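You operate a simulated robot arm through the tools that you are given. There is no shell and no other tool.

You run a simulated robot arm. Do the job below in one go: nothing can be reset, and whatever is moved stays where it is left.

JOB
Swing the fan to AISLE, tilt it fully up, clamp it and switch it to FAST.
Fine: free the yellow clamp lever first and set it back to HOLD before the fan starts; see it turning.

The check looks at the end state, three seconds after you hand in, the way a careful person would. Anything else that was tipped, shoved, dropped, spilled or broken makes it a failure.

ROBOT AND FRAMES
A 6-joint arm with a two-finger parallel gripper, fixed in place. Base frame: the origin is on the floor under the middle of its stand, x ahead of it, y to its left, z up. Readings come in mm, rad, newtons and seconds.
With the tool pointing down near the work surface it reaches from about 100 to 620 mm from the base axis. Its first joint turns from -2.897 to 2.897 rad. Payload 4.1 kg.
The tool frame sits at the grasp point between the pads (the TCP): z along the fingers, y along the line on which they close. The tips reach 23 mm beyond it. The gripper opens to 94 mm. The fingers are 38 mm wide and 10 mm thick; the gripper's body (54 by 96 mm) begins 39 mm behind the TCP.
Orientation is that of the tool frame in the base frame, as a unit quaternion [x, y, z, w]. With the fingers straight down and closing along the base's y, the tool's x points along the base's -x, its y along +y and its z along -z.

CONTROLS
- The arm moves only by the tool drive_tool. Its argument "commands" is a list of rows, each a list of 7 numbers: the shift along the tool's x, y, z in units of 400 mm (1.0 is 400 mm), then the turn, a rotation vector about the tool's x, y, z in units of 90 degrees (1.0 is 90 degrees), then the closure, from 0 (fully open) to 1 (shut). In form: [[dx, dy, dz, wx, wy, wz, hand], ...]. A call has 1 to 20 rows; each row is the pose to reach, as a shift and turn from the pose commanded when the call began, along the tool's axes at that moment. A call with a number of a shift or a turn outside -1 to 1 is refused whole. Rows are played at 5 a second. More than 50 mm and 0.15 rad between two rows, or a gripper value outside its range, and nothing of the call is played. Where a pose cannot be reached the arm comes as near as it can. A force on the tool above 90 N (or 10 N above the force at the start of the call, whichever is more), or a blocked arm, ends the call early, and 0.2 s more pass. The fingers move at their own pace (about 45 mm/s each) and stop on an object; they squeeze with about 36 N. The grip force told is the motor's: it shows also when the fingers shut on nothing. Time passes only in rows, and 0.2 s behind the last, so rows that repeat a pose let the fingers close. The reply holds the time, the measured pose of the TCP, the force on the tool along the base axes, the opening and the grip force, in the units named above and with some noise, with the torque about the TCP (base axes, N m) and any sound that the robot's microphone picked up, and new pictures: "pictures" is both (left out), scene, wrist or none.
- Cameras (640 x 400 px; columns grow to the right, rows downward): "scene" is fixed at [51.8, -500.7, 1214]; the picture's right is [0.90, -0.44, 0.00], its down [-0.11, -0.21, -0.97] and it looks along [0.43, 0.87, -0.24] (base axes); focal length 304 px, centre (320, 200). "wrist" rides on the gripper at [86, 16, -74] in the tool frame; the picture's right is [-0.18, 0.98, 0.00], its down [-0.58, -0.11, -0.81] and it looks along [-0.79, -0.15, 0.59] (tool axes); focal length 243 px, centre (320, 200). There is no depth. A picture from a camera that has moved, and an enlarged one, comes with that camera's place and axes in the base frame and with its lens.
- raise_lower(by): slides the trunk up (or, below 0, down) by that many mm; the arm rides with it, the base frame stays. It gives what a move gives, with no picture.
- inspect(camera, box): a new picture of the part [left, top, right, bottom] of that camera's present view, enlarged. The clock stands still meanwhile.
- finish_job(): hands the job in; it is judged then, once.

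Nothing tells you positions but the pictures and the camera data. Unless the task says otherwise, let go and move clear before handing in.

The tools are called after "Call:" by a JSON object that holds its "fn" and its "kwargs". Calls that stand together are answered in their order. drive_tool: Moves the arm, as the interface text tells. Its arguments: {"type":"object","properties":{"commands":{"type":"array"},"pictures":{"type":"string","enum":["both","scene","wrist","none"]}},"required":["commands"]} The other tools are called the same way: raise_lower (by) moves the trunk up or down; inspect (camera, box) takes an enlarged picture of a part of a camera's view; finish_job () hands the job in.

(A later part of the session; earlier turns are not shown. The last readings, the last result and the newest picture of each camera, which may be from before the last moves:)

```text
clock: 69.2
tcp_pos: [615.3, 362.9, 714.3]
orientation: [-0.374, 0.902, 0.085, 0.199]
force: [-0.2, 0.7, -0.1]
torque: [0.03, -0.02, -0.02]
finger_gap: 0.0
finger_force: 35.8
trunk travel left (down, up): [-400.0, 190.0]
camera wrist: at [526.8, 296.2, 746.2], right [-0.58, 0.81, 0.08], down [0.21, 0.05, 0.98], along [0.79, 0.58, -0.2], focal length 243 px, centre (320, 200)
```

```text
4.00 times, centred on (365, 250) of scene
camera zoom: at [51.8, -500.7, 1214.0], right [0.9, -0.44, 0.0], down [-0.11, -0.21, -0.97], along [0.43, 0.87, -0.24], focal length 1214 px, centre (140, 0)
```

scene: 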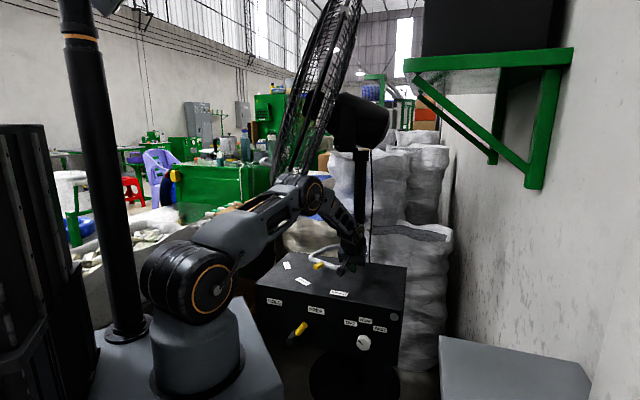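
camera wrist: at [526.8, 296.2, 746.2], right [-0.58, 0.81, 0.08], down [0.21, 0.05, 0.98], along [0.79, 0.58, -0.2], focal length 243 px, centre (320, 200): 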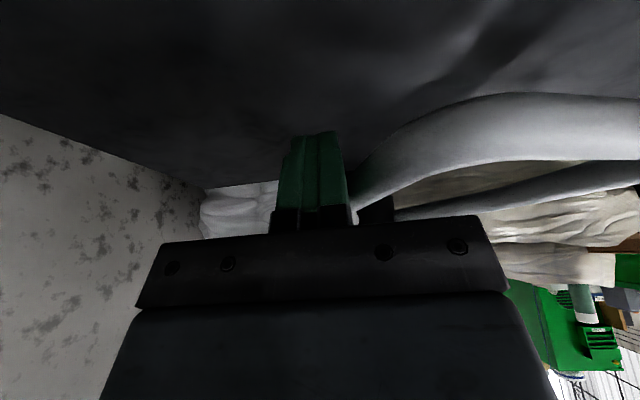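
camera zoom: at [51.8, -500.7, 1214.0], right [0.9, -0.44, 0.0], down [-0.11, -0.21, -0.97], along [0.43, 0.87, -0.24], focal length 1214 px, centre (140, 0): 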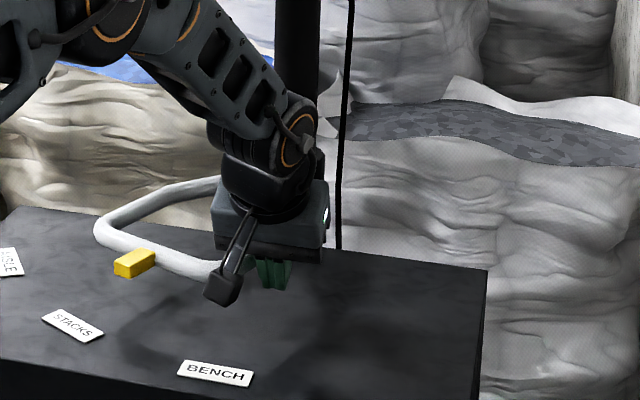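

The loop and the whole fan head swing together smoothly. I'll continue along the arc toward AISLE.

Call:
{"fn": "drive_tool", "kwargs": {"commands": [[0.0023, 0.025, -0.001, 0, 0, 0, 1], [0.0045, 0.05, -0.002, 0, 0, 0, 1], [0.0068, 0.075, -0.0032, 0, 0, 0, 1], [0.0068, 0.1, -0.0032, 0, 0, 0, 1], [0.0068, 0.125, -0.0032, 0, 0, 0, 1], [0, 0.15, 0, 0, 0, 0, 1], [-0.0045, 0.175, 0.002, 0, 0, 0, 1], [-0.009, 0.2, 0.0042, 0, 0, 0, 1], [-0.0147, 0.225, 0.0069, 0, 0, 0, 1], [-0.0147, 0.225, 0.0069, 0, 0, 0, 1]], "pictures": "both"}}

Call:
{"fn": "inspect", "kwargs": {"camera": "scene", "box": [270, 200, 420, 300]}}

```text
clock: 71.4
tcp_pos: [555.4, 430.6, 715.7]
orientation: [-0.374, 0.902, 0.085, 0.2]
force: [-0.4, 0.2, 0.3]
torque: [0.01, -0.01, -0.04]
finger_gap: 0.0
finger_force: 36.1
trunk travel left (down, up): [-400.0, 190.0]
camera wrist: at [467.5, 364.4, 746.9], right [-0.58, 0.81, 0.08], down [0.21, 0.05, 0.98], along [0.79, 0.58, -0.2], focal length 243 px, centre (320, 200)
```

scene: 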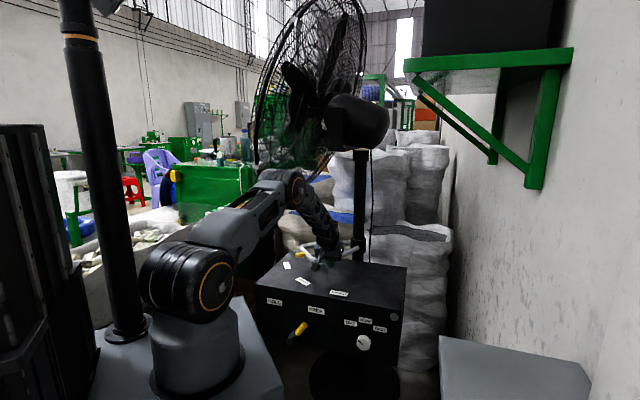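
wrist: 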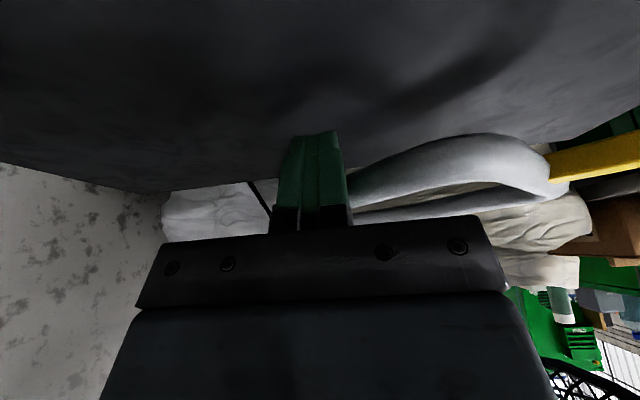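

```text
4.00 times, centred on (345, 250) of scene
camera zoom: at [51.8, -500.7, 1214.0], right [0.9, -0.44, 0.0], down [-0.11, -0.21, -0.97], along [0.43, 0.87, -0.24], focal length 1214 px, centre (220, 0)
```

zoom: 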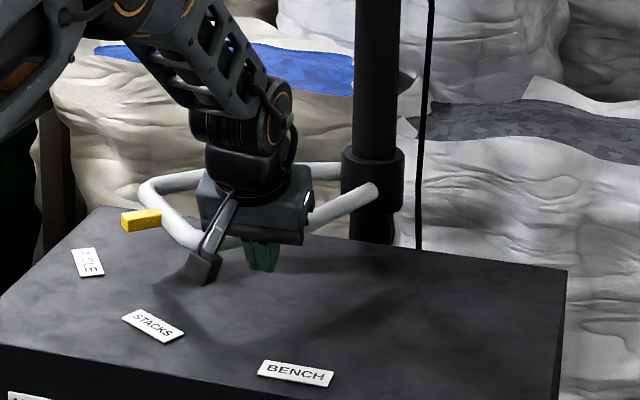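

The pointer has passed STACKS and is roughly 11° short of AISLE. I'll approach it in finer steps.

Call:
{"fn": "drive_tool", "kwargs": {"commands": [[-0.0068, 0.0175, 0.0032, 0, 0, 0, 1], [-0.0147, 0.036, 0.0069, 0, 0, 0, 1], [-0.0227, 0.055, 0.0106, 0, 0, 0, 1], [-0.029, 0.0675, 0.0135, 0, 0, 0, 1], [-0.029, 0.0675, 0.0135, 0, 0, 0, 1]], "pictures": "wrist"}}

Call:
{"fn": "inspect", "kwargs": {"camera": "scene", "box": [270, 200, 420, 300]}}

Call:
{"fn": "inspect", "kwargs": {"camera": "scene", "box": [270, 225, 340, 280]}}

```text
clock: 72.6
tcp_pos: [546.2, 458.1, 716.6]
orientation: [-0.373, 0.902, 0.083, 0.2]
force: [0.0, 0.1, -0.3]
torque: [0.04, -0.01, -0.03]
finger_gap: 0.0
finger_force: 36.3
trunk travel left (down, up): [-400.0, 190.0]
camera wrist: at [457.6, 392.3, 746.7], right [-0.58, 0.81, 0.08], down [0.21, 0.05, 0.98], along [0.79, 0.58, -0.2], focal length 243 px, centre (320, 200)
```

wrist: 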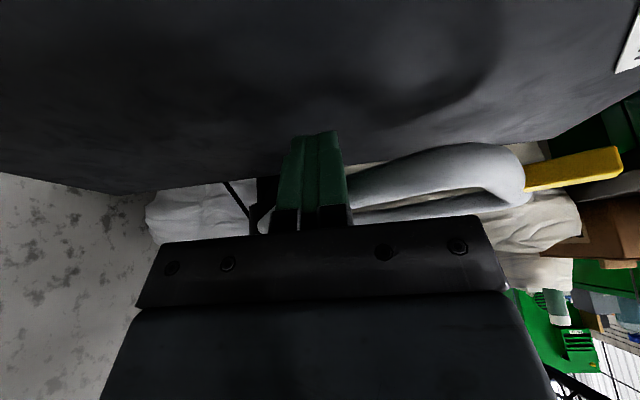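

```text
4.00 times, centred on (345, 250) of scene
camera zoom: at [51.8, -500.7, 1214.0], right [0.9, -0.44, 0.0], down [-0.11, -0.21, -0.97], along [0.43, 0.87, -0.24], focal length 1214 px, centre (220, 0)
```

zoom: 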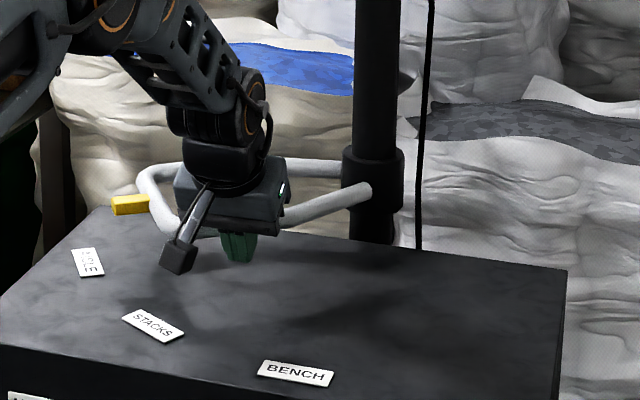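

```text
7.27 times, centred on (305, 252) of scene
camera zoom: at [51.8, -500.7, 1214.0], right [0.9, -0.44, 0.0], down [-0.11, -0.21, -0.97], along [0.43, 0.87, -0.24], focal length 2208 px, centre (429, -182)
```

zoom: 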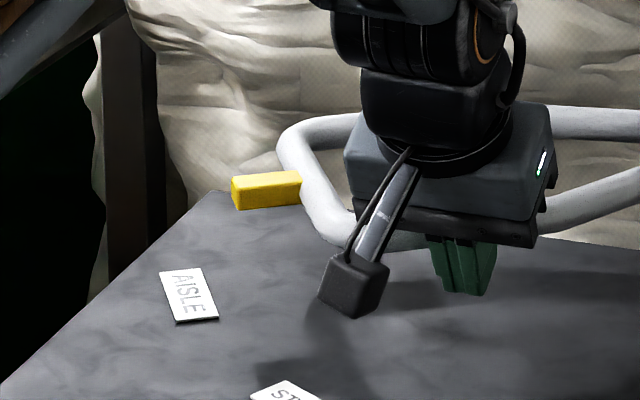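

The pointer is nearly at AISLE, a couple of degrees short by my geometry. I'll nudge it slightly further, then back away and view it from above.

Call:
{"fn": "drive_tool", "kwargs": {"commands": [[-0.004, 0.009, 0.0018, 0, 0, 0, 1], [-0.0075, 0.017, 0.0036, 0, 0, 0, 1], [-0.0075, 0.017, 0.0036, 0, 0, 0, 1]], "pictures": "none"}}

Call:
{"fn": "inspect", "kwargs": {"camera": "scene", "box": [270, 225, 340, 280]}}

```text
clock: 73.4
tcp_pos: [545.9, 460.1, 716.5]
orientation: [-0.372, 0.903, 0.084, 0.199]
force: [4.4, -37.6, 3.0]
torque: [-0.08, -0.04, -0.4]
finger_gap: 0.0
finger_force: 35.6
trunk travel left (down, up): [-400.0, 190.0]
```

```text
7.27 times, centred on (305, 252) of scene
camera zoom: at [51.8, -500.7, 1214.0], right [0.9, -0.44, 0.0], down [-0.11, -0.21, -0.97], along [0.43, 0.87, -0.24], focal length 2208 px, centre (429, -182)
```

zoom: 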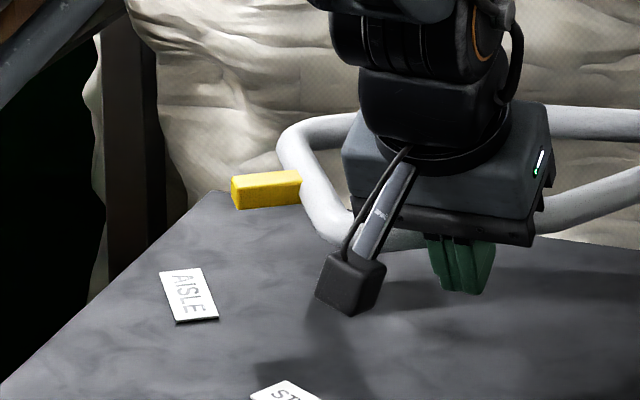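

The reaction jumped to 37 N with no movement, so the swing appears to be at its end stop at AISLE. I'll back off the contact, lift clear, and look from above to confirm.

Call:
{"fn": "drive_tool", "kwargs": {"commands": [[0.0075, -0.017, -0.0036, 0, 0, 0, 1], [0.022, -0.05, -0.012, 0, 0, 0, 1], [0.04, -0.09, -0.02, 0, 0, 0, 1], [0.01, -0.11, -0.1, 0, 0, 0, 1], [0, -0.12, -0.19, 0, 0, 0, 1], [0.03, -0.12, -0.28, 0, 0, 0, 1], [0.08, -0.12, -0.35, 0, 0, 0, 1], [0.13, -0.12, -0.42, 0, 0, 0, 1], [0.13, -0.12, -0.42, 0, 0, 0, 1]], "pictures": "both"}}

Call:
{"fn": "inspect", "kwargs": {"camera": "wrist", "box": [240, 0, 640, 240]}}

Call:
{"fn": "inspect", "kwargs": {"camera": "scene", "box": [260, 200, 420, 300]}}

```text
clock: 75.4
tcp_pos: [492.7, 347.0, 846.8]
orientation: [-0.373, 0.902, 0.085, 0.2]
force: [0.3, 0.5, 0.2]
torque: [-0.02, -0.01, -0.02]
finger_gap: 0.0
finger_force: 36.2
trunk travel left (down, up): [-400.0, 190.0]
camera wrist: at [406.1, 280.4, 878.2], right [-0.58, 0.81, 0.08], down [0.21, 0.05, 0.98], along [0.79, 0.58, -0.2], focal length 243 px, centre (320, 200)
```

scene: 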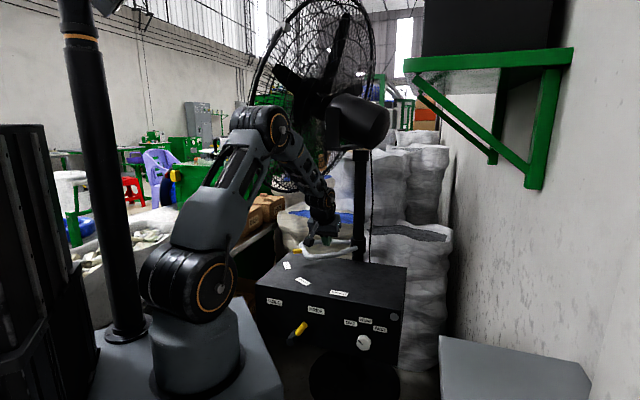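
wrist: 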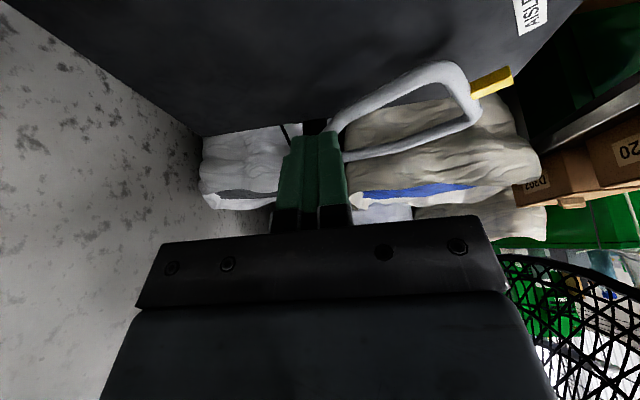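

```text
1.60 times, centred on (440, 120) of wrist
camera zoom: at [406.1, 280.4, 878.2], right [-0.58, 0.81, 0.08], down [0.21, 0.05, 0.98], along [0.79, 0.58, -0.2], focal length 388 px, centre (128, 328)
```

zoom: 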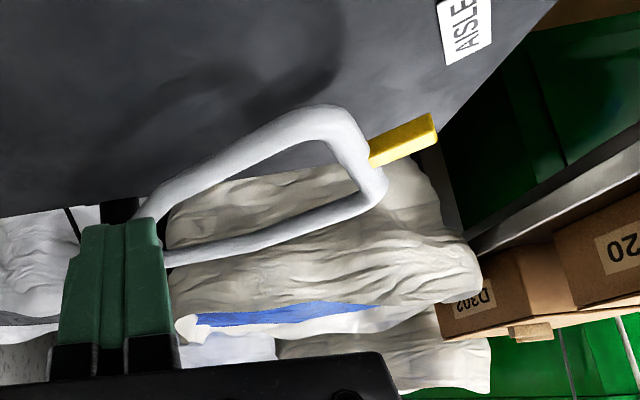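

```text
4.00 times, centred on (340, 250) of scene
camera zoom: at [51.8, -500.7, 1214.0], right [0.9, -0.44, 0.0], down [-0.11, -0.21, -0.97], along [0.43, 0.87, -0.24], focal length 1214 px, centre (240, 0)
```

zoom: 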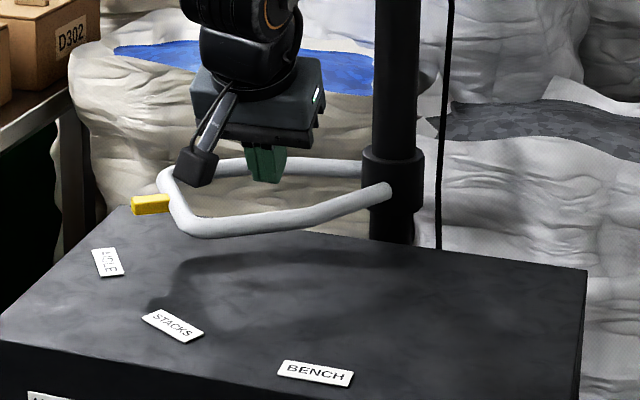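

The swing handle reached a firm stop close to AISLE. To check alignment without depth ambiguity, I'll move the wrist camera onto the line through the AISLE label and the column, then see whether pointer, label and column line up.

Call:
{"fn": "drive_tool", "kwargs": {"commands": [[-0.023, 0.0915, -0.023, 0.0225, 0, 0.0483, 1], [-0.047, 0.183, -0.046, 0.0451, 0, 0.0967, 1], [-0.07, 0.2745, -0.069, 0.0676, 0, 0.145, 1], [-0.093, 0.366, -0.092, 0.0902, 0, 0.1933, 1], [-0.1165, 0.4575, -0.115, 0.1127, 0, 0.2417, 1], [-0.14, 0.549, -0.138, 0.1352, 0, 0.29, 1], [-0.163, 0.6405, -0.161, 0.1578, 0, 0.3383, 1], [-0.186, 0.732, -0.184, 0.1803, 0, 0.3867, 1], [-0.21, 0.8235, -0.207, 0.2029, 0, 0.435, 1], [-0.233, 0.915, -0.2305, 0.2254, 0, 0.4833, 1], [-0.233, 0.915, -0.2305, 0.2254, 0, 0.4833, 1]], "pictures": "both"}}

Call:
{"fn": "inspect", "kwargs": {"camera": "wrist", "box": [200, 0, 520, 220]}}

```text
clock: 77.8
tcp_pos: [260.6, 617.2, 963.2]
orientation: [0.026, 0.976, -0.004, 0.215]
force: [-0.2, 0.1, 0.3]
torque: [0.01, 0.02, -0.06]
finger_gap: 0.0
finger_force: 35.6
out of reach, approached as far as the arm can: row 10, 11
trunk travel left (down, up): [-400.0, 190.0]
camera wrist: at [152.5, 639.3, 993.4], right [0.22, 0.97, 0.08], down [0.18, -0.12, 0.98], along [0.96, -0.2, -0.2], focal length 243 px, centre (320, 200)
```

scene: 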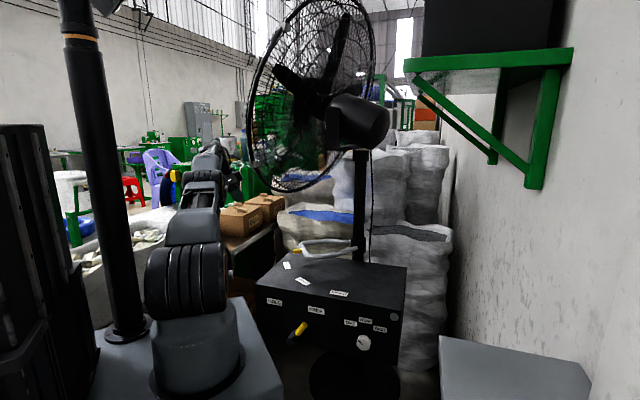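
wrist: 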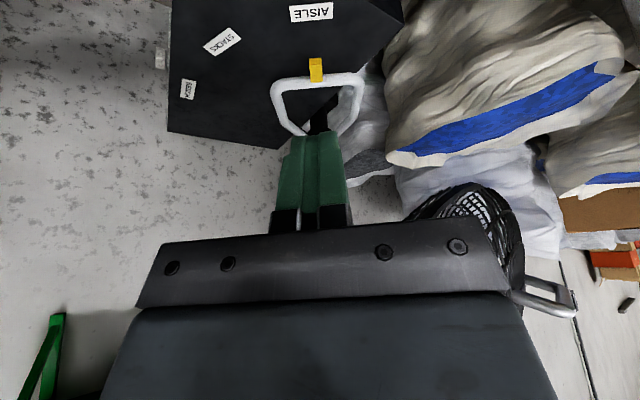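

```text
1.82 times, centred on (360, 110) of wrist
camera zoom: at [152.5, 639.3, 993.4], right [0.22, 0.97, 0.08], down [0.18, -0.12, 0.98], along [0.96, -0.2, -0.2], focal length 441 px, centre (247, 364)
```

zoom: 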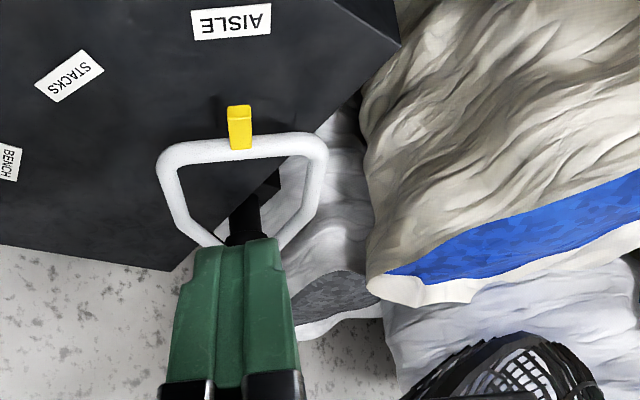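

From here the AISLE label, the yellow pointer and the column line up within about a pixel, so the swing is right on AISLE. Next is the clamp, so I'll bring the arm back in front of the box with the fingers opened for the lever.

Call:
{"fn": "drive_tool", "kwargs": {"commands": [[-0.005, -0.092, 0.032, -0.0204, 0.0052, -0.0493, 0.9], [-0.009, -0.184, 0.065, -0.0408, 0.0105, -0.0986, 0.8], [-0.014, -0.276, 0.097, -0.0612, 0.0157, -0.1479, 0.7], [-0.018, -0.368, 0.13, -0.0816, 0.0209, -0.1972, 0.6], [-0.023, -0.46, 0.162, -0.102, 0.0262, -0.2465, 0.5], [-0.027, -0.552, 0.195, -0.1225, 0.0314, -0.2957, 0.4], [-0.032, -0.644, 0.227, -0.1429, 0.0366, -0.345, 0.3], [-0.036, -0.736, 0.26, -0.1633, 0.0418, -0.3943, 0.27], [-0.041, -0.828, 0.292, -0.1837, 0.0471, -0.4436, 0.27], [-0.0455, -0.9195, 0.3245, -0.2041, 0.0523, -0.4929, 0.27], [-0.0455, -0.9195, 0.3245, -0.2041, 0.0523, -0.4929, 0.27]], "pictures": "scene"}}

```text
clock: 80.2
tcp_pos: [312.8, 246.7, 851.8]
orientation: [-0.377, 0.91, 0.068, 0.16]
force: [0.4, -0.1, 0.8]
torque: [0.03, 0.02, -0.02]
finger_gap: 68.4
finger_force: 0.0
trunk travel left (down, up): [-400.0, 190.0]
```

scene: 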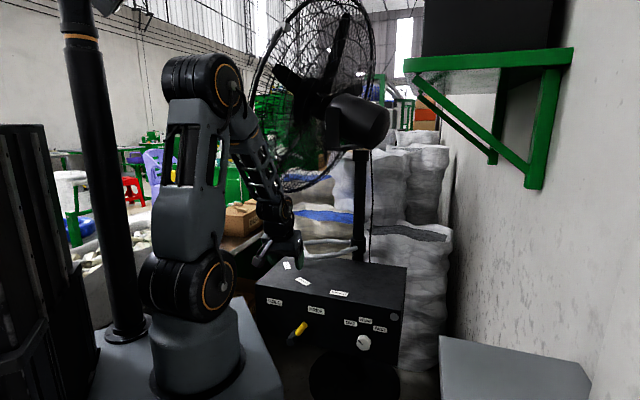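

Call:
{"fn": "raise_lower", "kwargs": {"by": -200}}

Call:
{"fn": "drive_tool", "kwargs": {"commands": [[0, 0, 0, 0, 0, 0, 0.27]], "pictures": "wrist"}}

```text
clock: 82.4
tcp_pos: [314.2, 246.9, 651.5]
orientation: [-0.377, 0.91, 0.067, 0.16]
force: [-0.5, 0.4, -1.2]
torque: [0.0, -0.02, 0.03]
finger_gap: 68.7
finger_force: 0.0
trunk travel left (down, up): [-200.0, 390.0]
```

```text
clock: 82.8
tcp_pos: [313.8, 246.7, 651.5]
orientation: [-0.377, 0.91, 0.067, 0.16]
force: [-0.3, 0.1, 0.2]
torque: [-0.04, 0.0, 0.0]
finger_gap: 68.7
finger_force: 0.0
trunk travel left (down, up): [-200.0, 390.0]
camera wrist: at [227.6, 182.5, 691.3], right [-0.57, 0.82, 0.07], down [0.27, 0.11, 0.96], along [0.77, 0.57, -0.28], focal length 243 px, centre (320, 200)
```

wrist: 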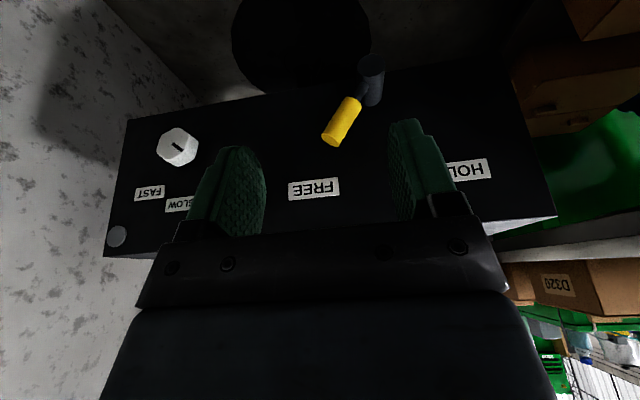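

Call:
{"fn": "raise_lower", "kwargs": {"by": -85}}

Call:
{"fn": "drive_tool", "kwargs": {"commands": [[0, 0, 0, 0, 0, 0, 0.27]], "pictures": "none"}}

```text
clock: 84.0
tcp_pos: [313.2, 247.4, 566.9]
orientation: [-0.376, 0.91, 0.068, 0.16]
force: [-0.5, 0.3, 0.0]
torque: [0.0, -0.02, 0.01]
finger_gap: 68.5
finger_force: 0.0
trunk travel left (down, up): [-115.0, 475.0]
```

```text
clock: 84.4
tcp_pos: [313.9, 247.3, 564.6]
orientation: [-0.377, 0.91, 0.067, 0.16]
force: [-0.3, -0.5, 0.2]
torque: [0.05, 0.0, -0.02]
finger_gap: 68.5
finger_force: 0.0
trunk travel left (down, up): [-115.0, 475.0]
```

Call:
{"fn": "drive_tool", "kwargs": {"commands": [[-0.0244, 0.0138, -0.067, 0, 0, 0, 0.27], [-0.0487, 0.0275, -0.134, 0, 0, 0, 0.27], [-0.14, 0.0275, -0.1, 0, 0, 0, 0.27], [-0.23, 0.0275, -0.068, 0, 0, 0, 0.27], [-0.321, 0.0275, -0.035, 0, 0, 0, 0.27], [-0.321, 0.0275, -0.035, 0, 0, 0, 0.27]], "pictures": "wrist"}}

```text
clock: 85.8
tcp_pos: [387.5, 336.6, 623.8]
orientation: [-0.377, 0.91, 0.067, 0.161]
force: [-0.7, -0.2, -0.3]
torque: [0.04, 0.01, 0.01]
finger_gap: 68.6
finger_force: 0.1
trunk travel left (down, up): [-115.0, 475.0]
camera wrist: at [302.3, 272.4, 663.3], right [-0.57, 0.82, 0.07], down [0.27, 0.11, 0.96], along [0.77, 0.57, -0.28], focal length 243 px, centre (320, 200)
```

wrist: 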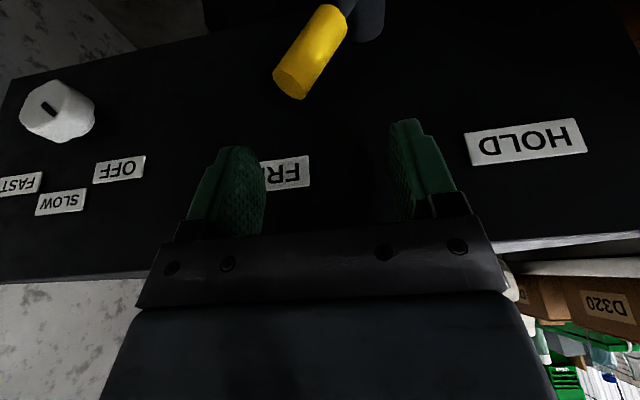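

Call:
{"fn": "drive_tool", "kwargs": {"commands": [[0.0156, 0, 0.043, 0, 0, 0, 0.27], [0.0312, 0, 0.086, 0, 0, 0, 0.27], [0.0469, 0, 0.129, 0, 0, 0, 0.27], [0.0625, 0, 0.1715, 0, 0, 0, 0.27], [0.0625, 0, 0.1715, 0, 0, 0, 0.27]], "pictures": "wrist"}}

```text
clock: 87.0
tcp_pos: [387.4, 336.4, 549.9]
orientation: [-0.376, 0.91, 0.068, 0.16]
force: [0.1, 0.0, 0.0]
torque: [0.02, -0.03, 0.0]
finger_gap: 68.6
finger_force: 0.2
trunk travel left (down, up): [-115.0, 475.0]
camera wrist: at [301.5, 272.1, 589.5], right [-0.57, 0.82, 0.07], down [0.27, 0.11, 0.96], along [0.77, 0.57, -0.28], focal length 243 px, centre (320, 200)
```

wrist: 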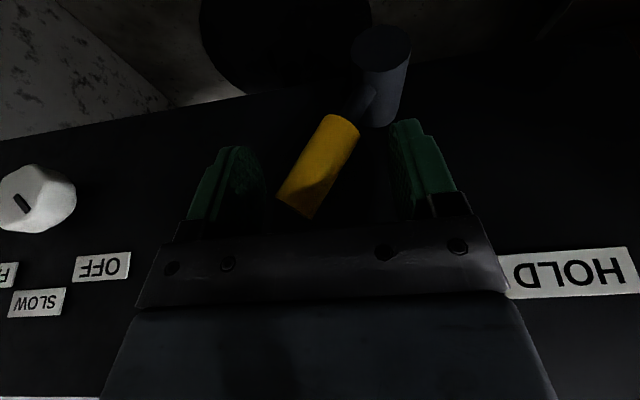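

The lever is straddled again. I'll push it left toward HOLD now.

Call:
{"fn": "drive_tool", "kwargs": {"commands": [[0, 0.02, 0, 0, 0, 0, 0.27], [0, 0.04, 0, 0, 0, 0, 0.27], [0, 0.06, 0, 0, 0, 0, 0.27], [0, 0.08, 0, 0, 0, 0, 0.27], [0, 0.1, 0, 0, 0, 0, 0.27], [0, 0.12, 0, 0, 0, 0, 0.27], [0, 0.14, 0, 0, 0, 0, 0.27], [0, 0.16, 0, 0, 0, 0, 0.27], [0, 0.18, 0, 0, 0, 0, 0.27], [0, 0.195, 0, 0, 0, 0, 0.27], [0, 0.195, 0, 0, 0, 0, 0.27]], "pictures": "wrist"}}

```text
clock: 89.4
tcp_pos: [331.9, 392.6, 550.3]
orientation: [-0.377, 0.91, 0.067, 0.16]
force: [0.1, -0.6, 0.7]
torque: [0.04, 0.0, 0.0]
finger_gap: 68.7
finger_force: 0.0
trunk travel left (down, up): [-115.0, 475.0]
camera wrist: at [246.2, 327.5, 590.5], right [-0.57, 0.82, 0.07], down [0.27, 0.11, 0.96], along [0.77, 0.57, -0.28], focal length 243 px, centre (320, 200)
```

wrist: 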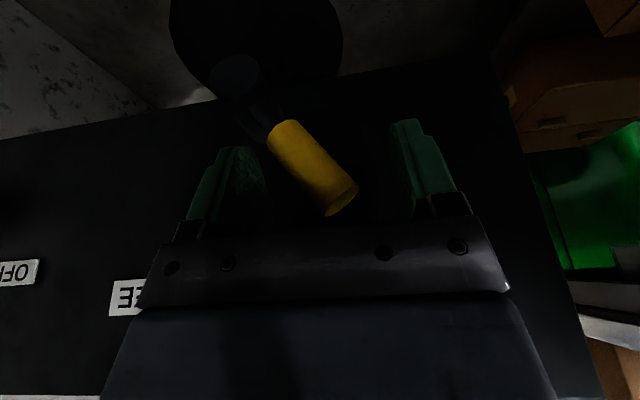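

Call:
{"fn": "drive_tool", "kwargs": {"commands": [[0, 0.009, 0, 0, 0, 0, 0.27], [0, 0.018, 0, 0, 0, 0, 0.27], [0, 0.027, 0, 0, 0, 0, 0.27], [0, 0.034, 0, 0, 0, 0, 0.27], [0, 0.034, 0, 0, 0, 0, 0.27]], "pictures": "wrist"}}

```text
clock: 90.6
tcp_pos: [323.6, 401.2, 550.2]
orientation: [-0.376, 0.91, 0.068, 0.16]
force: [10.8, -12.2, 3.7]
torque: [-0.43, -0.28, -0.15]
finger_gap: 75.6
finger_force: 7.9
trunk travel left (down, up): [-115.0, 475.0]
camera wrist: at [237.5, 336.2, 590.7], right [-0.57, 0.82, 0.07], down [0.27, 0.11, 0.96], along [0.77, 0.56, -0.29], focal length 243 px, centre (320, 200)
```

wrist: 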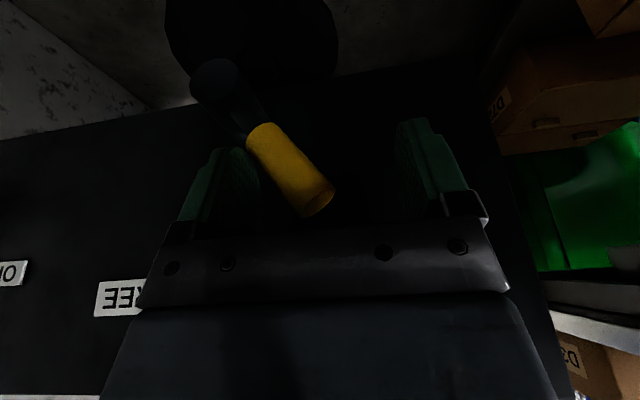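

The HOLD stop is reached, with the same reaction as at FREE. I'll back off, lift clear, and check the lever.

Call:
{"fn": "drive_tool", "kwargs": {"commands": [[0, -0.025, 0, 0, 0, 0, 0.27], [0, -0.05, 0, 0, 0, 0, 0.27], [-0.02, -0.05, -0.055, 0, 0, 0, 0.27], [-0.04, -0.05, -0.11, 0, 0, 0, 0.27], [-0.06, -0.05, -0.165, 0, 0, 0, 0.27], [0.02, -0.05, -0.2, 0, 0, 0, 0.27], [0.1, -0.05, -0.235, 0, 0, 0, 0.27], [0.18, -0.05, -0.265, 0, 0, 0, 0.27], [0.18, -0.05, -0.265, 0, 0, 0, 0.27]], "pictures": "both"}}

Call:
{"fn": "inspect", "kwargs": {"camera": "scene", "box": [220, 220, 420, 395]}}

```text
clock: 92.6
tcp_pos: [263.6, 312.5, 625.1]
orientation: [-0.378, 0.91, 0.068, 0.159]
force: [-0.5, 0.1, -0.3]
torque: [0.01, 0.04, -0.05]
finger_gap: 68.7
finger_force: 0.1
trunk travel left (down, up): [-115.0, 475.0]
camera wrist: at [178.0, 248.5, 665.1], right [-0.57, 0.82, 0.07], down [0.27, 0.11, 0.96], along [0.77, 0.57, -0.28], focal length 243 px, centre (320, 200)
```

scene: 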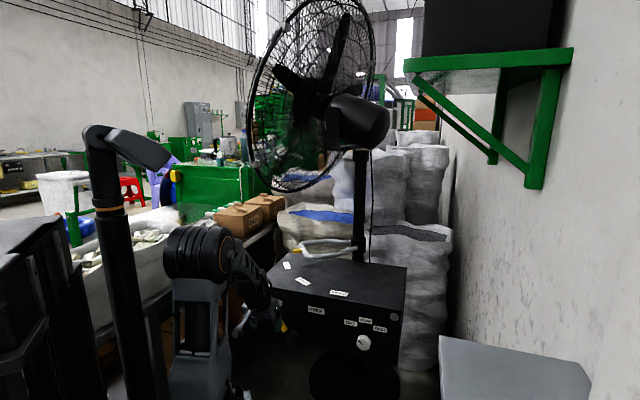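
wrist: 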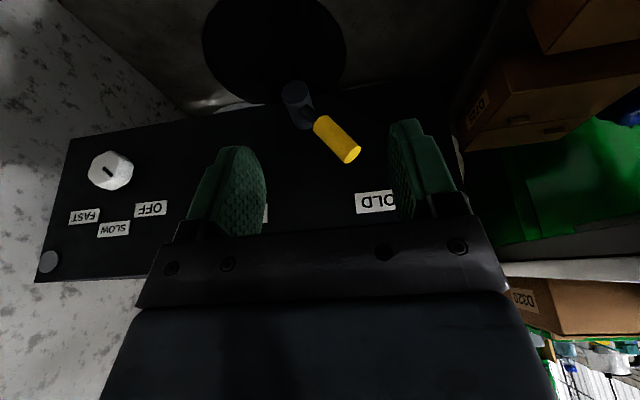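

```text
2.29 times, centred on (320, 308) of scene
camera zoom: at [51.8, -500.7, 1214.0], right [0.9, -0.44, 0.0], down [-0.11, -0.21, -0.97], along [0.43, 0.87, -0.24], focal length 694 px, centre (320, -46)
```

zoom: 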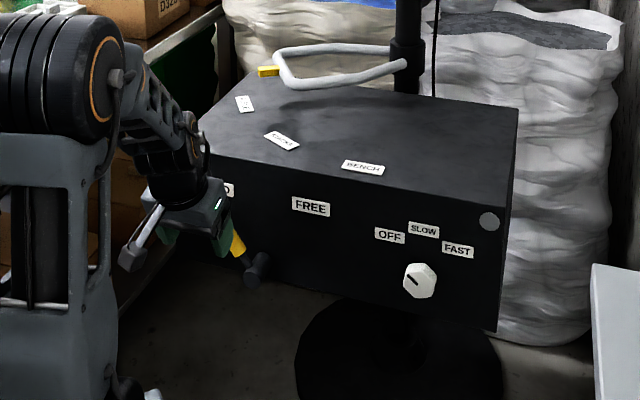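

The clamp is back at HOLD and the pointer is still at AISLE. Now for the knob: I'll move across in front of it and look closely.

Call:
{"fn": "drive_tool", "kwargs": {"commands": [[0.007, -0.089, 0.019, 0, 0, 0, 0.2], [0.014, -0.178, 0.038, 0, 0, 0, 0.1], [0.021, -0.267, 0.057, 0, 0, 0, 0.1], [0.028, -0.356, 0.076, 0, 0, 0, 0.1], [0.035, -0.445, 0.095, 0, 0, 0, 0.1], [0.042, -0.534, 0.115, 0, 0, 0, 0.1], [0.049, -0.623, 0.134, 0, 0, 0, 0.1], [0.0556, -0.7115, 0.1527, 0, 0, 0, 0.1], [0.0556, -0.7115, 0.1527, 0, 0, 0, 0.1]], "pictures": "both"}}

Call:
{"fn": "inspect", "kwargs": {"camera": "wrist", "box": [220, 20, 420, 145]}}

```text
clock: 94.6
tcp_pos: [464.7, 113.4, 559.5]
orientation: [-0.377, 0.91, 0.069, 0.16]
force: [0.5, -1.0, 0.4]
torque: [-0.02, -0.02, 0.01]
finger_gap: 84.8
finger_force: 0.1
trunk travel left (down, up): [-115.0, 475.0]
camera wrist: at [379.4, 48.4, 600.3], right [-0.57, 0.82, 0.07], down [0.27, 0.11, 0.96], along [0.77, 0.57, -0.28], focal length 243 px, centre (320, 200)
```

scene: 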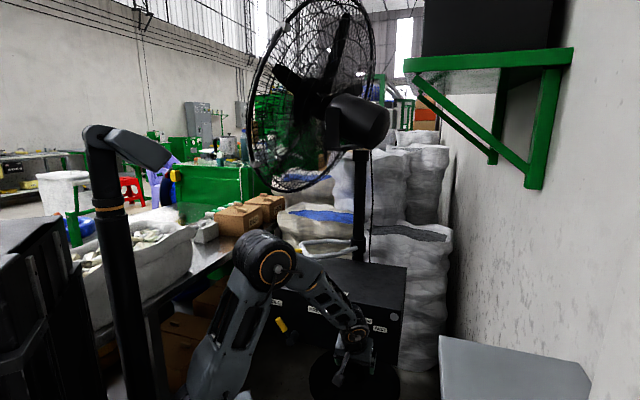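
wrist: 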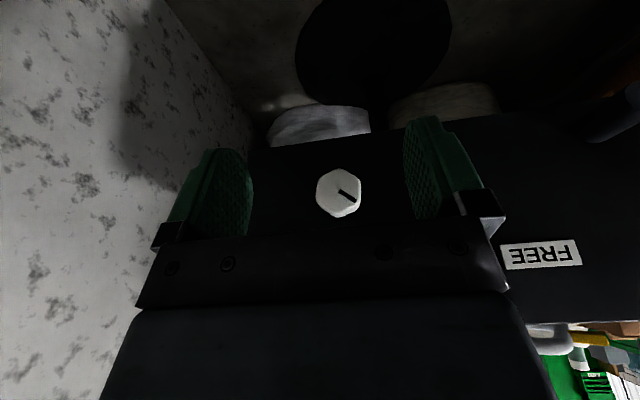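

```text
3.20 times, centred on (320, 82) of wrist
camera zoom: at [379.4, 48.4, 600.3], right [-0.57, 0.82, 0.07], down [0.27, 0.11, 0.96], along [0.77, 0.57, -0.28], focal length 776 px, centre (320, 576)
```

zoom: 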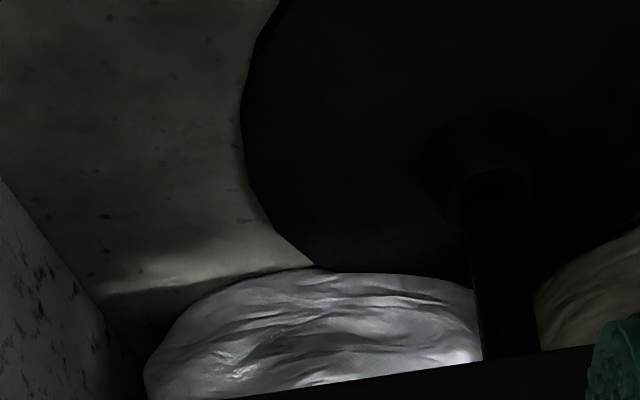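

The knob is centred near u=541, w=249, z=521, about 47 mm across, with its mark at OFF. I'll bring the tool to horizontal in front of it.

Call:
{"fn": "drive_tool", "kwargs": {"commands": [[-0.0155, 0, 0.0158, 0, -0.0778, 0, 0], [-0.031, 0, 0.0316, 0, -0.1556, 0, 0], [-0.0466, 0, 0.0474, 0, -0.2333, 0, 0], [-0.062, 0, 0.0632, 0, -0.3111, 0, 0], [-0.0778, 0, 0.079, 0, -0.3889, 0, 0], [-0.0933, 0, 0.0948, 0, -0.4667, 0, 0], [-0.1089, 0, 0.1106, 0, -0.5444, 0, 0], [-0.1244, 0, 0.1264, 0, -0.6222, 0, 0], [-0.14, 0, 0.1422, 0, -0.7, 0, 0], [-0.1555, 0, 0.158, 0, -0.7778, 0, 0], [-0.1555, 0, 0.158, 0, -0.7778, 0, 0]], "pictures": "both"}}

Call:
{"fn": "inspect", "kwargs": {"camera": "scene", "box": [220, 220, 420, 395]}}

```text
clock: 97.0
tcp_pos: [541.7, 168.3, 533.1]
orientation: [-0.267, 0.655, 0.277, 0.65]
force: [0.1, 0.5, -0.2]
torque: [0.06, -0.01, 0.0]
finger_gap: 94.1
finger_force: 0.1
out of reach, approached as far as the arm can: row 9, 10, 11
trunk travel left (down, up): [-115.0, 475.0]
camera wrist: at [477.1, 126.6, 447.4], right [-0.7, 0.69, 0.2], down [-0.48, -0.66, 0.58], along [0.53, 0.31, 0.79], focal length 243 px, centre (320, 200)
```

scene: 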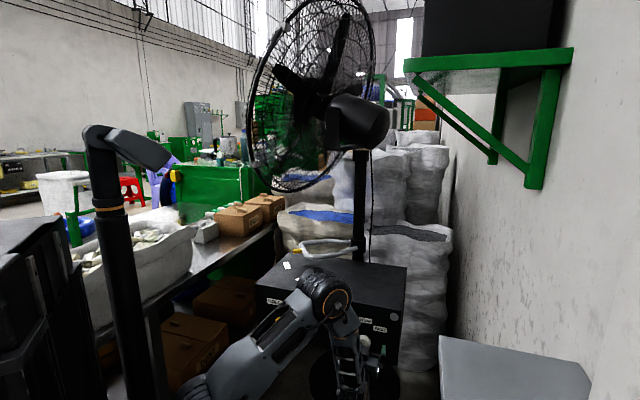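
wrist: 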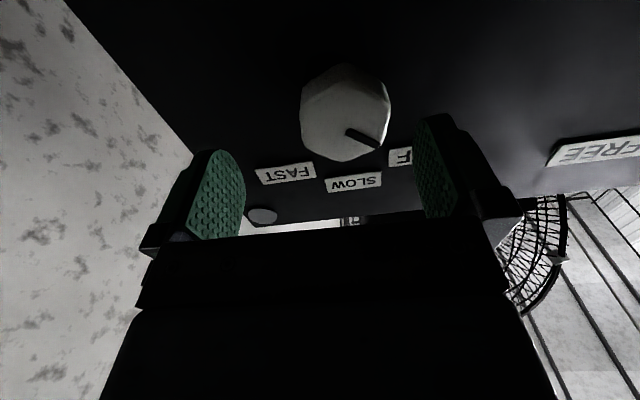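

```text
2.29 times, centred on (320, 308) of scene
camera zoom: at [51.8, -500.7, 1214.0], right [0.9, -0.44, 0.0], down [-0.11, -0.21, -0.97], along [0.43, 0.87, -0.24], focal length 694 px, centre (320, -46)
```

zoom: 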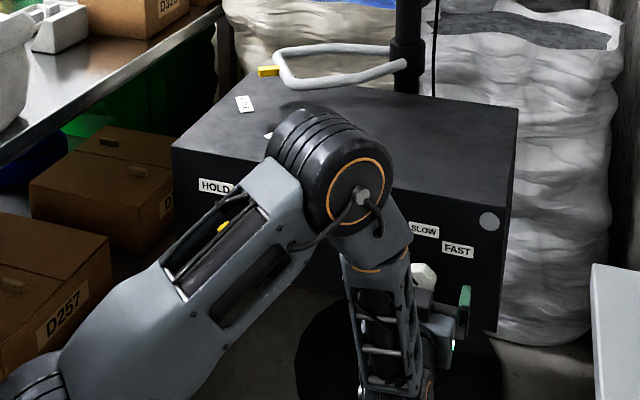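

The tool is horizontal in front of the knob. I'll zoom in to check the knob's shape and mark before choosing the grip angle.

Call:
{"fn": "inspect", "kwargs": {"camera": "wrist", "box": [240, 40, 440, 165]}}

```text
3.20 times, centred on (340, 102) of wrist
camera zoom: at [477.1, 126.6, 447.4], right [-0.7, 0.69, 0.2], down [-0.48, -0.66, 0.58], along [0.53, 0.31, 0.79], focal length 776 px, centre (256, 512)
```

zoom: 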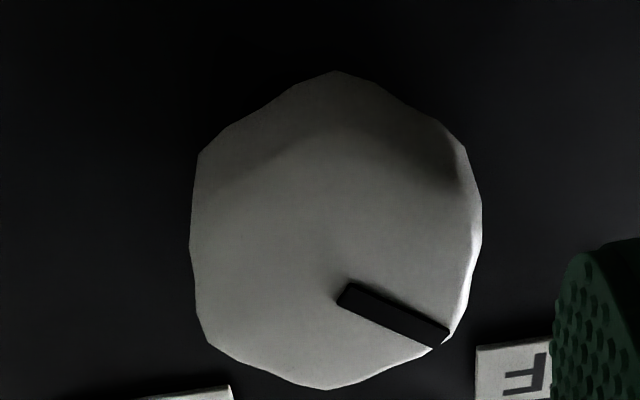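

Call:
{"fn": "drive_tool", "kwargs": {"commands": [[0.005, 0.006, 0.001, 0, 0, -0.0833, 0], [0.01, 0.0125, 0.0025, 0, 0, -0.1667, 0], [0.015, 0.019, 0.004, 0, 0, -0.25, 0], [0.02, 0.025, 0.005, 0, 0, -0.3333, 0], [0.025, 0.031, 0.006, 0, 0, -0.4167, 0], [0.03, 0.0375, 0.0075, 0, 0, -0.5, 0], [0.03, 0.0375, 0.0075, 0, 0, -0.5, 0]], "pictures": "wrist"}}

```text
clock: 97.4
tcp_pos: [563.7, 174.5, 548.4]
orientation: [-0.319, 0.642, 0.268, 0.643]
force: [-17.8, 34.5, -1.0]
torque: [0.78, 0.36, -0.06]
finger_gap: 94.0
finger_force: 0.1
out of reach, approached as far as the arm can: row 1, 2
trunk travel left (down, up): [-115.0, 475.0]
stopped in row 2: the force on the tool passed its limit at 118 N (the readings are from after the stop); the commanded pose is now the measured one
camera wrist: at [506.1, 123.7, 463.2], right [-0.75, 0.65, 0.12], down [-0.47, -0.64, 0.61], along [0.48, 0.4, 0.78], focal length 243 px, centre (320, 200)
```

wrist: 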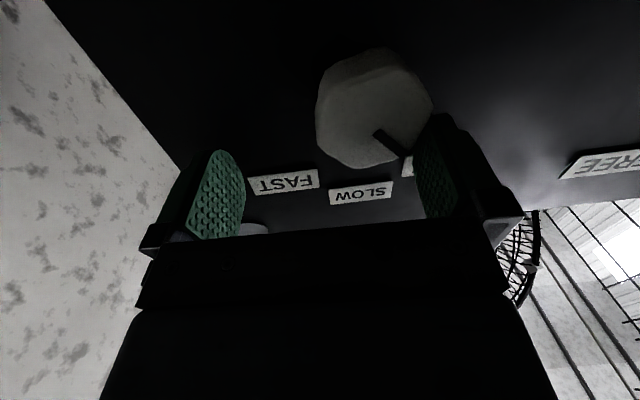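

The arm hit its wrist-bend limit, drifted, and a fingertip touched the knob, which stopped the call. I'll back straight off with a slight downward pitch to relieve the limit, then check that nothing moved.

Call:
{"fn": "drive_tool", "kwargs": {"commands": [[0, 0, -0.03, 0, 0.03, 0, 0], [0, 0, -0.07, 0, 0.1, 0, 0], [0, 0, -0.11, 0, 0.18, 0, 0], [0, 0, -0.15, 0, 0.26, 0, 0], [0, 0, -0.18, 0, 0.34, 0, 0], [0, 0, -0.18, 0, 0.42, 0, 0], [0, 0, -0.18, 0, 0.42, 0, 0]], "pictures": "both"}}

Call:
{"fn": "inspect", "kwargs": {"camera": "scene", "box": [220, 220, 420, 395]}}

```text
clock: 99.0
tcp_pos: [519.4, 115.9, 551.7]
orientation: [-0.382, 0.818, 0.147, 0.403]
force: [-0.5, -0.2, -0.3]
torque: [-0.03, 0.05, 0.0]
finger_gap: 94.0
finger_force: 0.1
trunk travel left (down, up): [-115.0, 475.0]
camera wrist: at [433.6, 41.9, 531.5], right [-0.66, 0.75, 0.07], down [-0.14, -0.22, 0.97], along [0.74, 0.63, 0.25], focal length 243 px, centre (320, 200)
```

scene: 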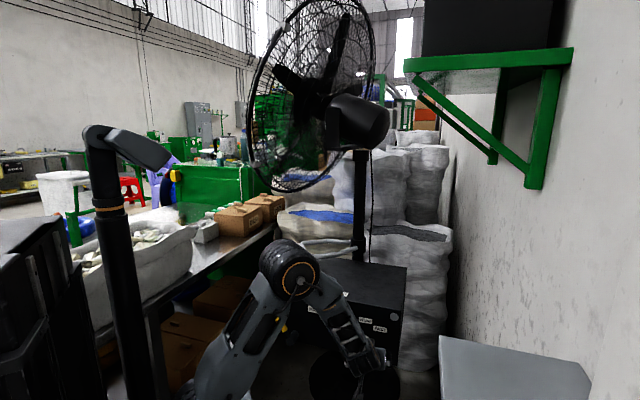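
wrist: 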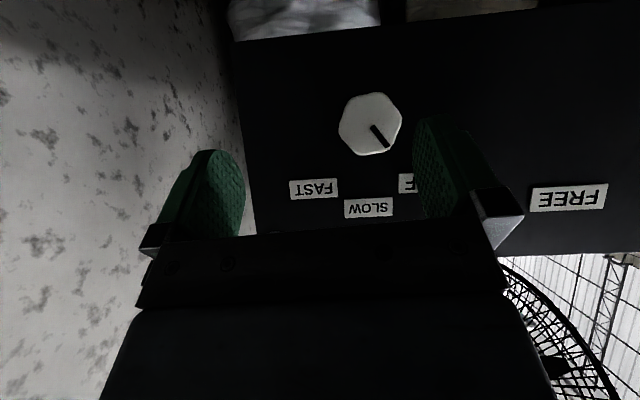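

```text
2.29 times, centred on (320, 308) of scene
camera zoom: at [51.8, -500.7, 1214.0], right [0.9, -0.44, 0.0], down [-0.11, -0.21, -0.97], along [0.43, 0.87, -0.24], focal length 694 px, centre (320, -46)
```

zoom: 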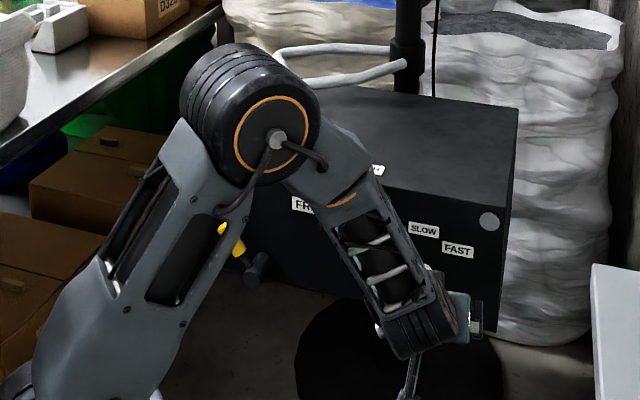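

The box, lever and knob are undisturbed: every reference mark is at the same pixels and the knob is still at OFF. I'll lower the trunk fully so the wrist needs less bend, then set up in front of the knob again with the fingers matched to its flats.

Call:
{"fn": "raise_lower", "kwargs": {"by": -112}}

Call:
{"fn": "drive_tool", "kwargs": {"commands": [[-0.029, 0.009, -0.007, 0.0234, -0.0501, -0.0533, 0], [-0.0585, 0.018, -0.013, 0.0469, -0.1003, -0.1065, 0], [-0.088, 0.026, -0.02, 0.0703, -0.1504, -0.1598, 0], [-0.117, 0.035, -0.0265, 0.0938, -0.2005, -0.213, 0], [-0.146, 0.044, -0.033, 0.1172, -0.2506, -0.2663, 0], [-0.1755, 0.053, -0.04, 0.1406, -0.3008, -0.3195, 0], [-0.205, 0.062, -0.046, 0.1641, -0.3509, -0.3728, 0], [-0.234, 0.0705, -0.053, 0.1875, -0.401, -0.426, 0], [-0.234, 0.0705, -0.053, 0.1875, -0.401, -0.426, 0]], "pictures": "both"}}

Call:
{"fn": "inspect", "kwargs": {"camera": "scene", "box": [220, 220, 420, 395]}}

```text
clock: 100.4
tcp_pos: [518.1, 116.2, 440.5]
orientation: [-0.382, 0.818, 0.147, 0.403]
force: [-0.1, -0.1, -1.1]
torque: [0.0, 0.01, 0.01]
finger_gap: 94.1
finger_force: 0.0
trunk travel left (down, up): [-3.0, 587.0]
```

```text
clock: 102.4
tcp_pos: [599.3, 124.3, 693.3]
orientation: [-0.512, 0.519, 0.032, 0.684]
force: [0.0, 0.1, 0.0]
torque: [0.02, 0.03, -0.02]
finger_gap: 94.3
finger_force: 0.1
out of reach, approached as far as the arm can: row 3, 4, 5, 6, 7, 8, 9
trunk travel left (down, up): [-3.0, 587.0]
camera wrist: at [580.1, 35.6, 622.1], right [-0.65, 0.56, -0.52], down [-0.75, -0.36, 0.56], along [0.12, 0.75, 0.65], focal length 243 px, centre (320, 200)
```

scene: 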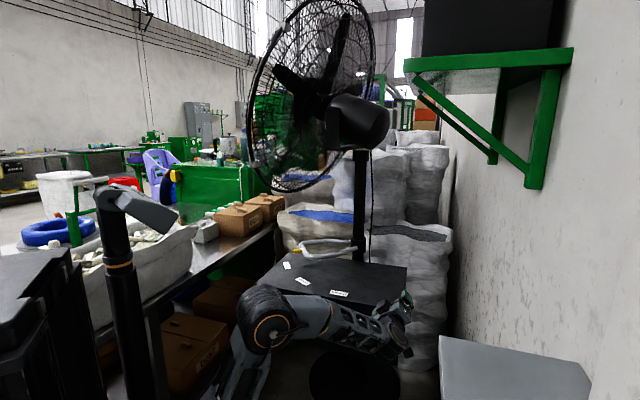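
wrist: 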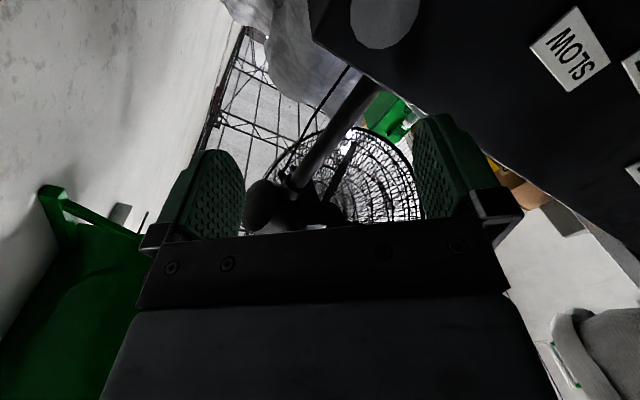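

```text
2.29 times, centred on (320, 308) of scene
camera zoom: at [51.8, -500.7, 1214.0], right [0.9, -0.44, 0.0], down [-0.11, -0.21, -0.97], along [0.43, 0.87, -0.24], focal length 694 px, centre (320, -46)
```

zoom: 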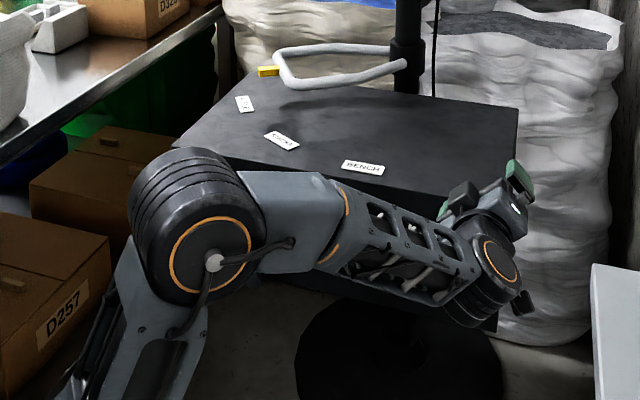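

The IK drifted to an odd but contact-free pose above the right front of the box; the rolled grip angle is what it can't manage here. I'll undo the roll and back away to regain a clean posture.

Call:
{"fn": "drive_tool", "kwargs": {"commands": [[0, 0, -0.03, 0, 0, 0.083, 0], [0, 0, -0.06, 0, 0, 0.167, 0], [0, 0, -0.09, 0, 0, 0.25, 0], [0, 0, -0.1, 0, 0, 0.333, 0], [0, 0, -0.1, 0, 0, 0.417, 0], [0, 0, -0.1, 0, 0, 0.5, 0], [0, 0, -0.1, 0, 0, 0.5, 0]], "pictures": "both"}}

```text
clock: 104.0
tcp_pos: [572.9, 96.7, 697.7]
orientation: [-0.273, 0.676, 0.293, 0.619]
force: [-0.1, -0.9, -0.9]
torque: [0.01, -0.04, 0.0]
finger_gap: 93.8
finger_force: 0.0
trunk travel left (down, up): [-3.0, 587.0]
camera wrist: at [503.6, 51.8, 616.0], right [-0.7, 0.67, 0.24], down [-0.42, -0.66, 0.62], along [0.58, 0.34, 0.74], focal length 243 px, centre (320, 200)
```

scene: 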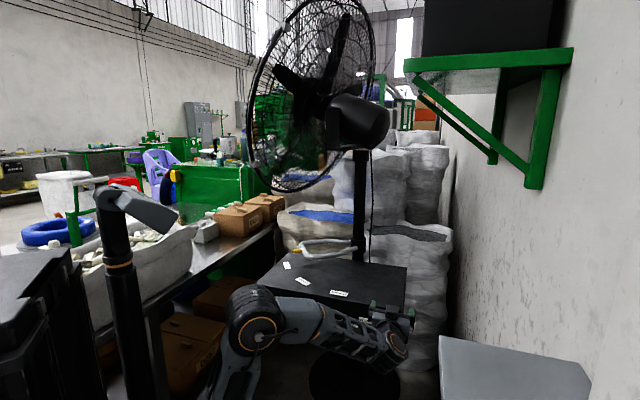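
wrist: 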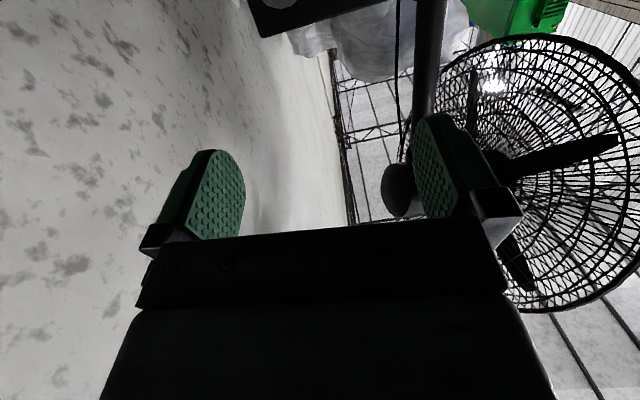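

Call:
{"fn": "drive_tool", "kwargs": {"commands": [[0.056, 0.024, 0.01, 0, 0, 0, 0], [0.113, 0.048, 0.02, 0, 0, 0, 0], [0.169, 0.072, 0.029, 0, 0, 0, 0], [0.225, 0.096, 0.039, 0, 0, 0, 0], [0.282, 0.12, 0.049, 0, 0, 0, 0], [0.338, 0.144, 0.058, 0, 0, 0, 0], [0.394, 0.168, 0.068, 0, 0, 0, 0], [0.394, 0.168, 0.068, 0, 0, 0, 0]], "pictures": "wrist"}}

Call:
{"fn": "inspect", "kwargs": {"camera": "scene", "box": [220, 220, 420, 395]}}

```text
clock: 105.8
tcp_pos: [527.1, 160.6, 542.8]
orientation: [-0.273, 0.676, 0.292, 0.619]
force: [-0.3, 0.3, 0.8]
torque: [0.0, 0.02, 0.0]
finger_gap: 94.2
finger_force: 0.1
trunk travel left (down, up): [-3.0, 587.0]
camera wrist: at [459.5, 116.6, 461.3], right [-0.7, 0.67, 0.24], down [-0.42, -0.66, 0.62], along [0.58, 0.34, 0.74], focal length 243 px, centre (320, 200)
```

wrist: 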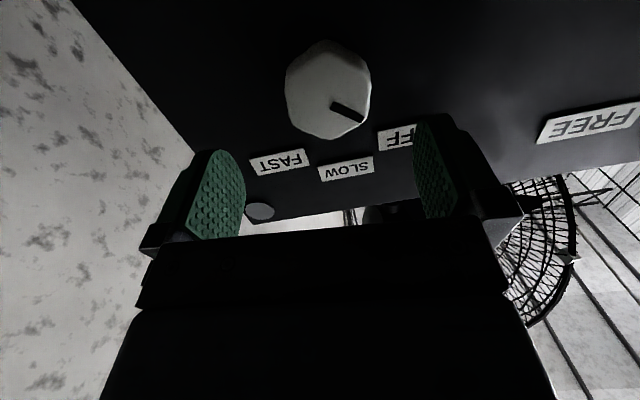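

```text
2.29 times, centred on (320, 308) of scene
camera zoom: at [51.8, -500.7, 1214.0], right [0.9, -0.44, 0.0], down [-0.11, -0.21, -0.97], along [0.43, 0.87, -0.24], focal length 694 px, centre (320, -46)
```

zoom: 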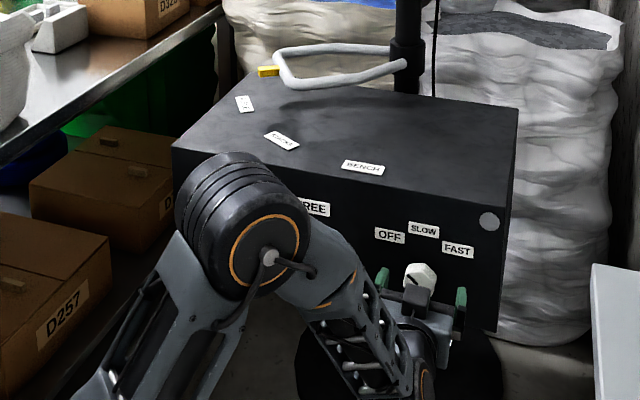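

Good posture now: horizontal, in front of the knob, fully reachable. I'll test which roll direction the wrist tolerates, starting with a small positive roll and correcting alignment at the same time.

Call:
{"fn": "drive_tool", "kwargs": {"commands": [[0.012, 0.004, 0, -0.005, -0.01, 0.06, 0], [0.024, 0.008, 0, -0.012, -0.02, 0.12, 0], [0.036, 0.012, 0, -0.02, -0.03, 0.18, 0], [0.036, 0.012, 0, -0.02, -0.03, 0.18, 0]], "pictures": "none"}}

```text
clock: 106.8
tcp_pos: [522.8, 163.6, 527.9]
orientation: [-0.178, 0.688, 0.393, 0.583]
force: [-0.1, -0.5, 0.0]
torque: [0.01, -0.01, 0.0]
finger_gap: 94.1
finger_force: 0.1
trunk travel left (down, up): [-3.0, 587.0]
```

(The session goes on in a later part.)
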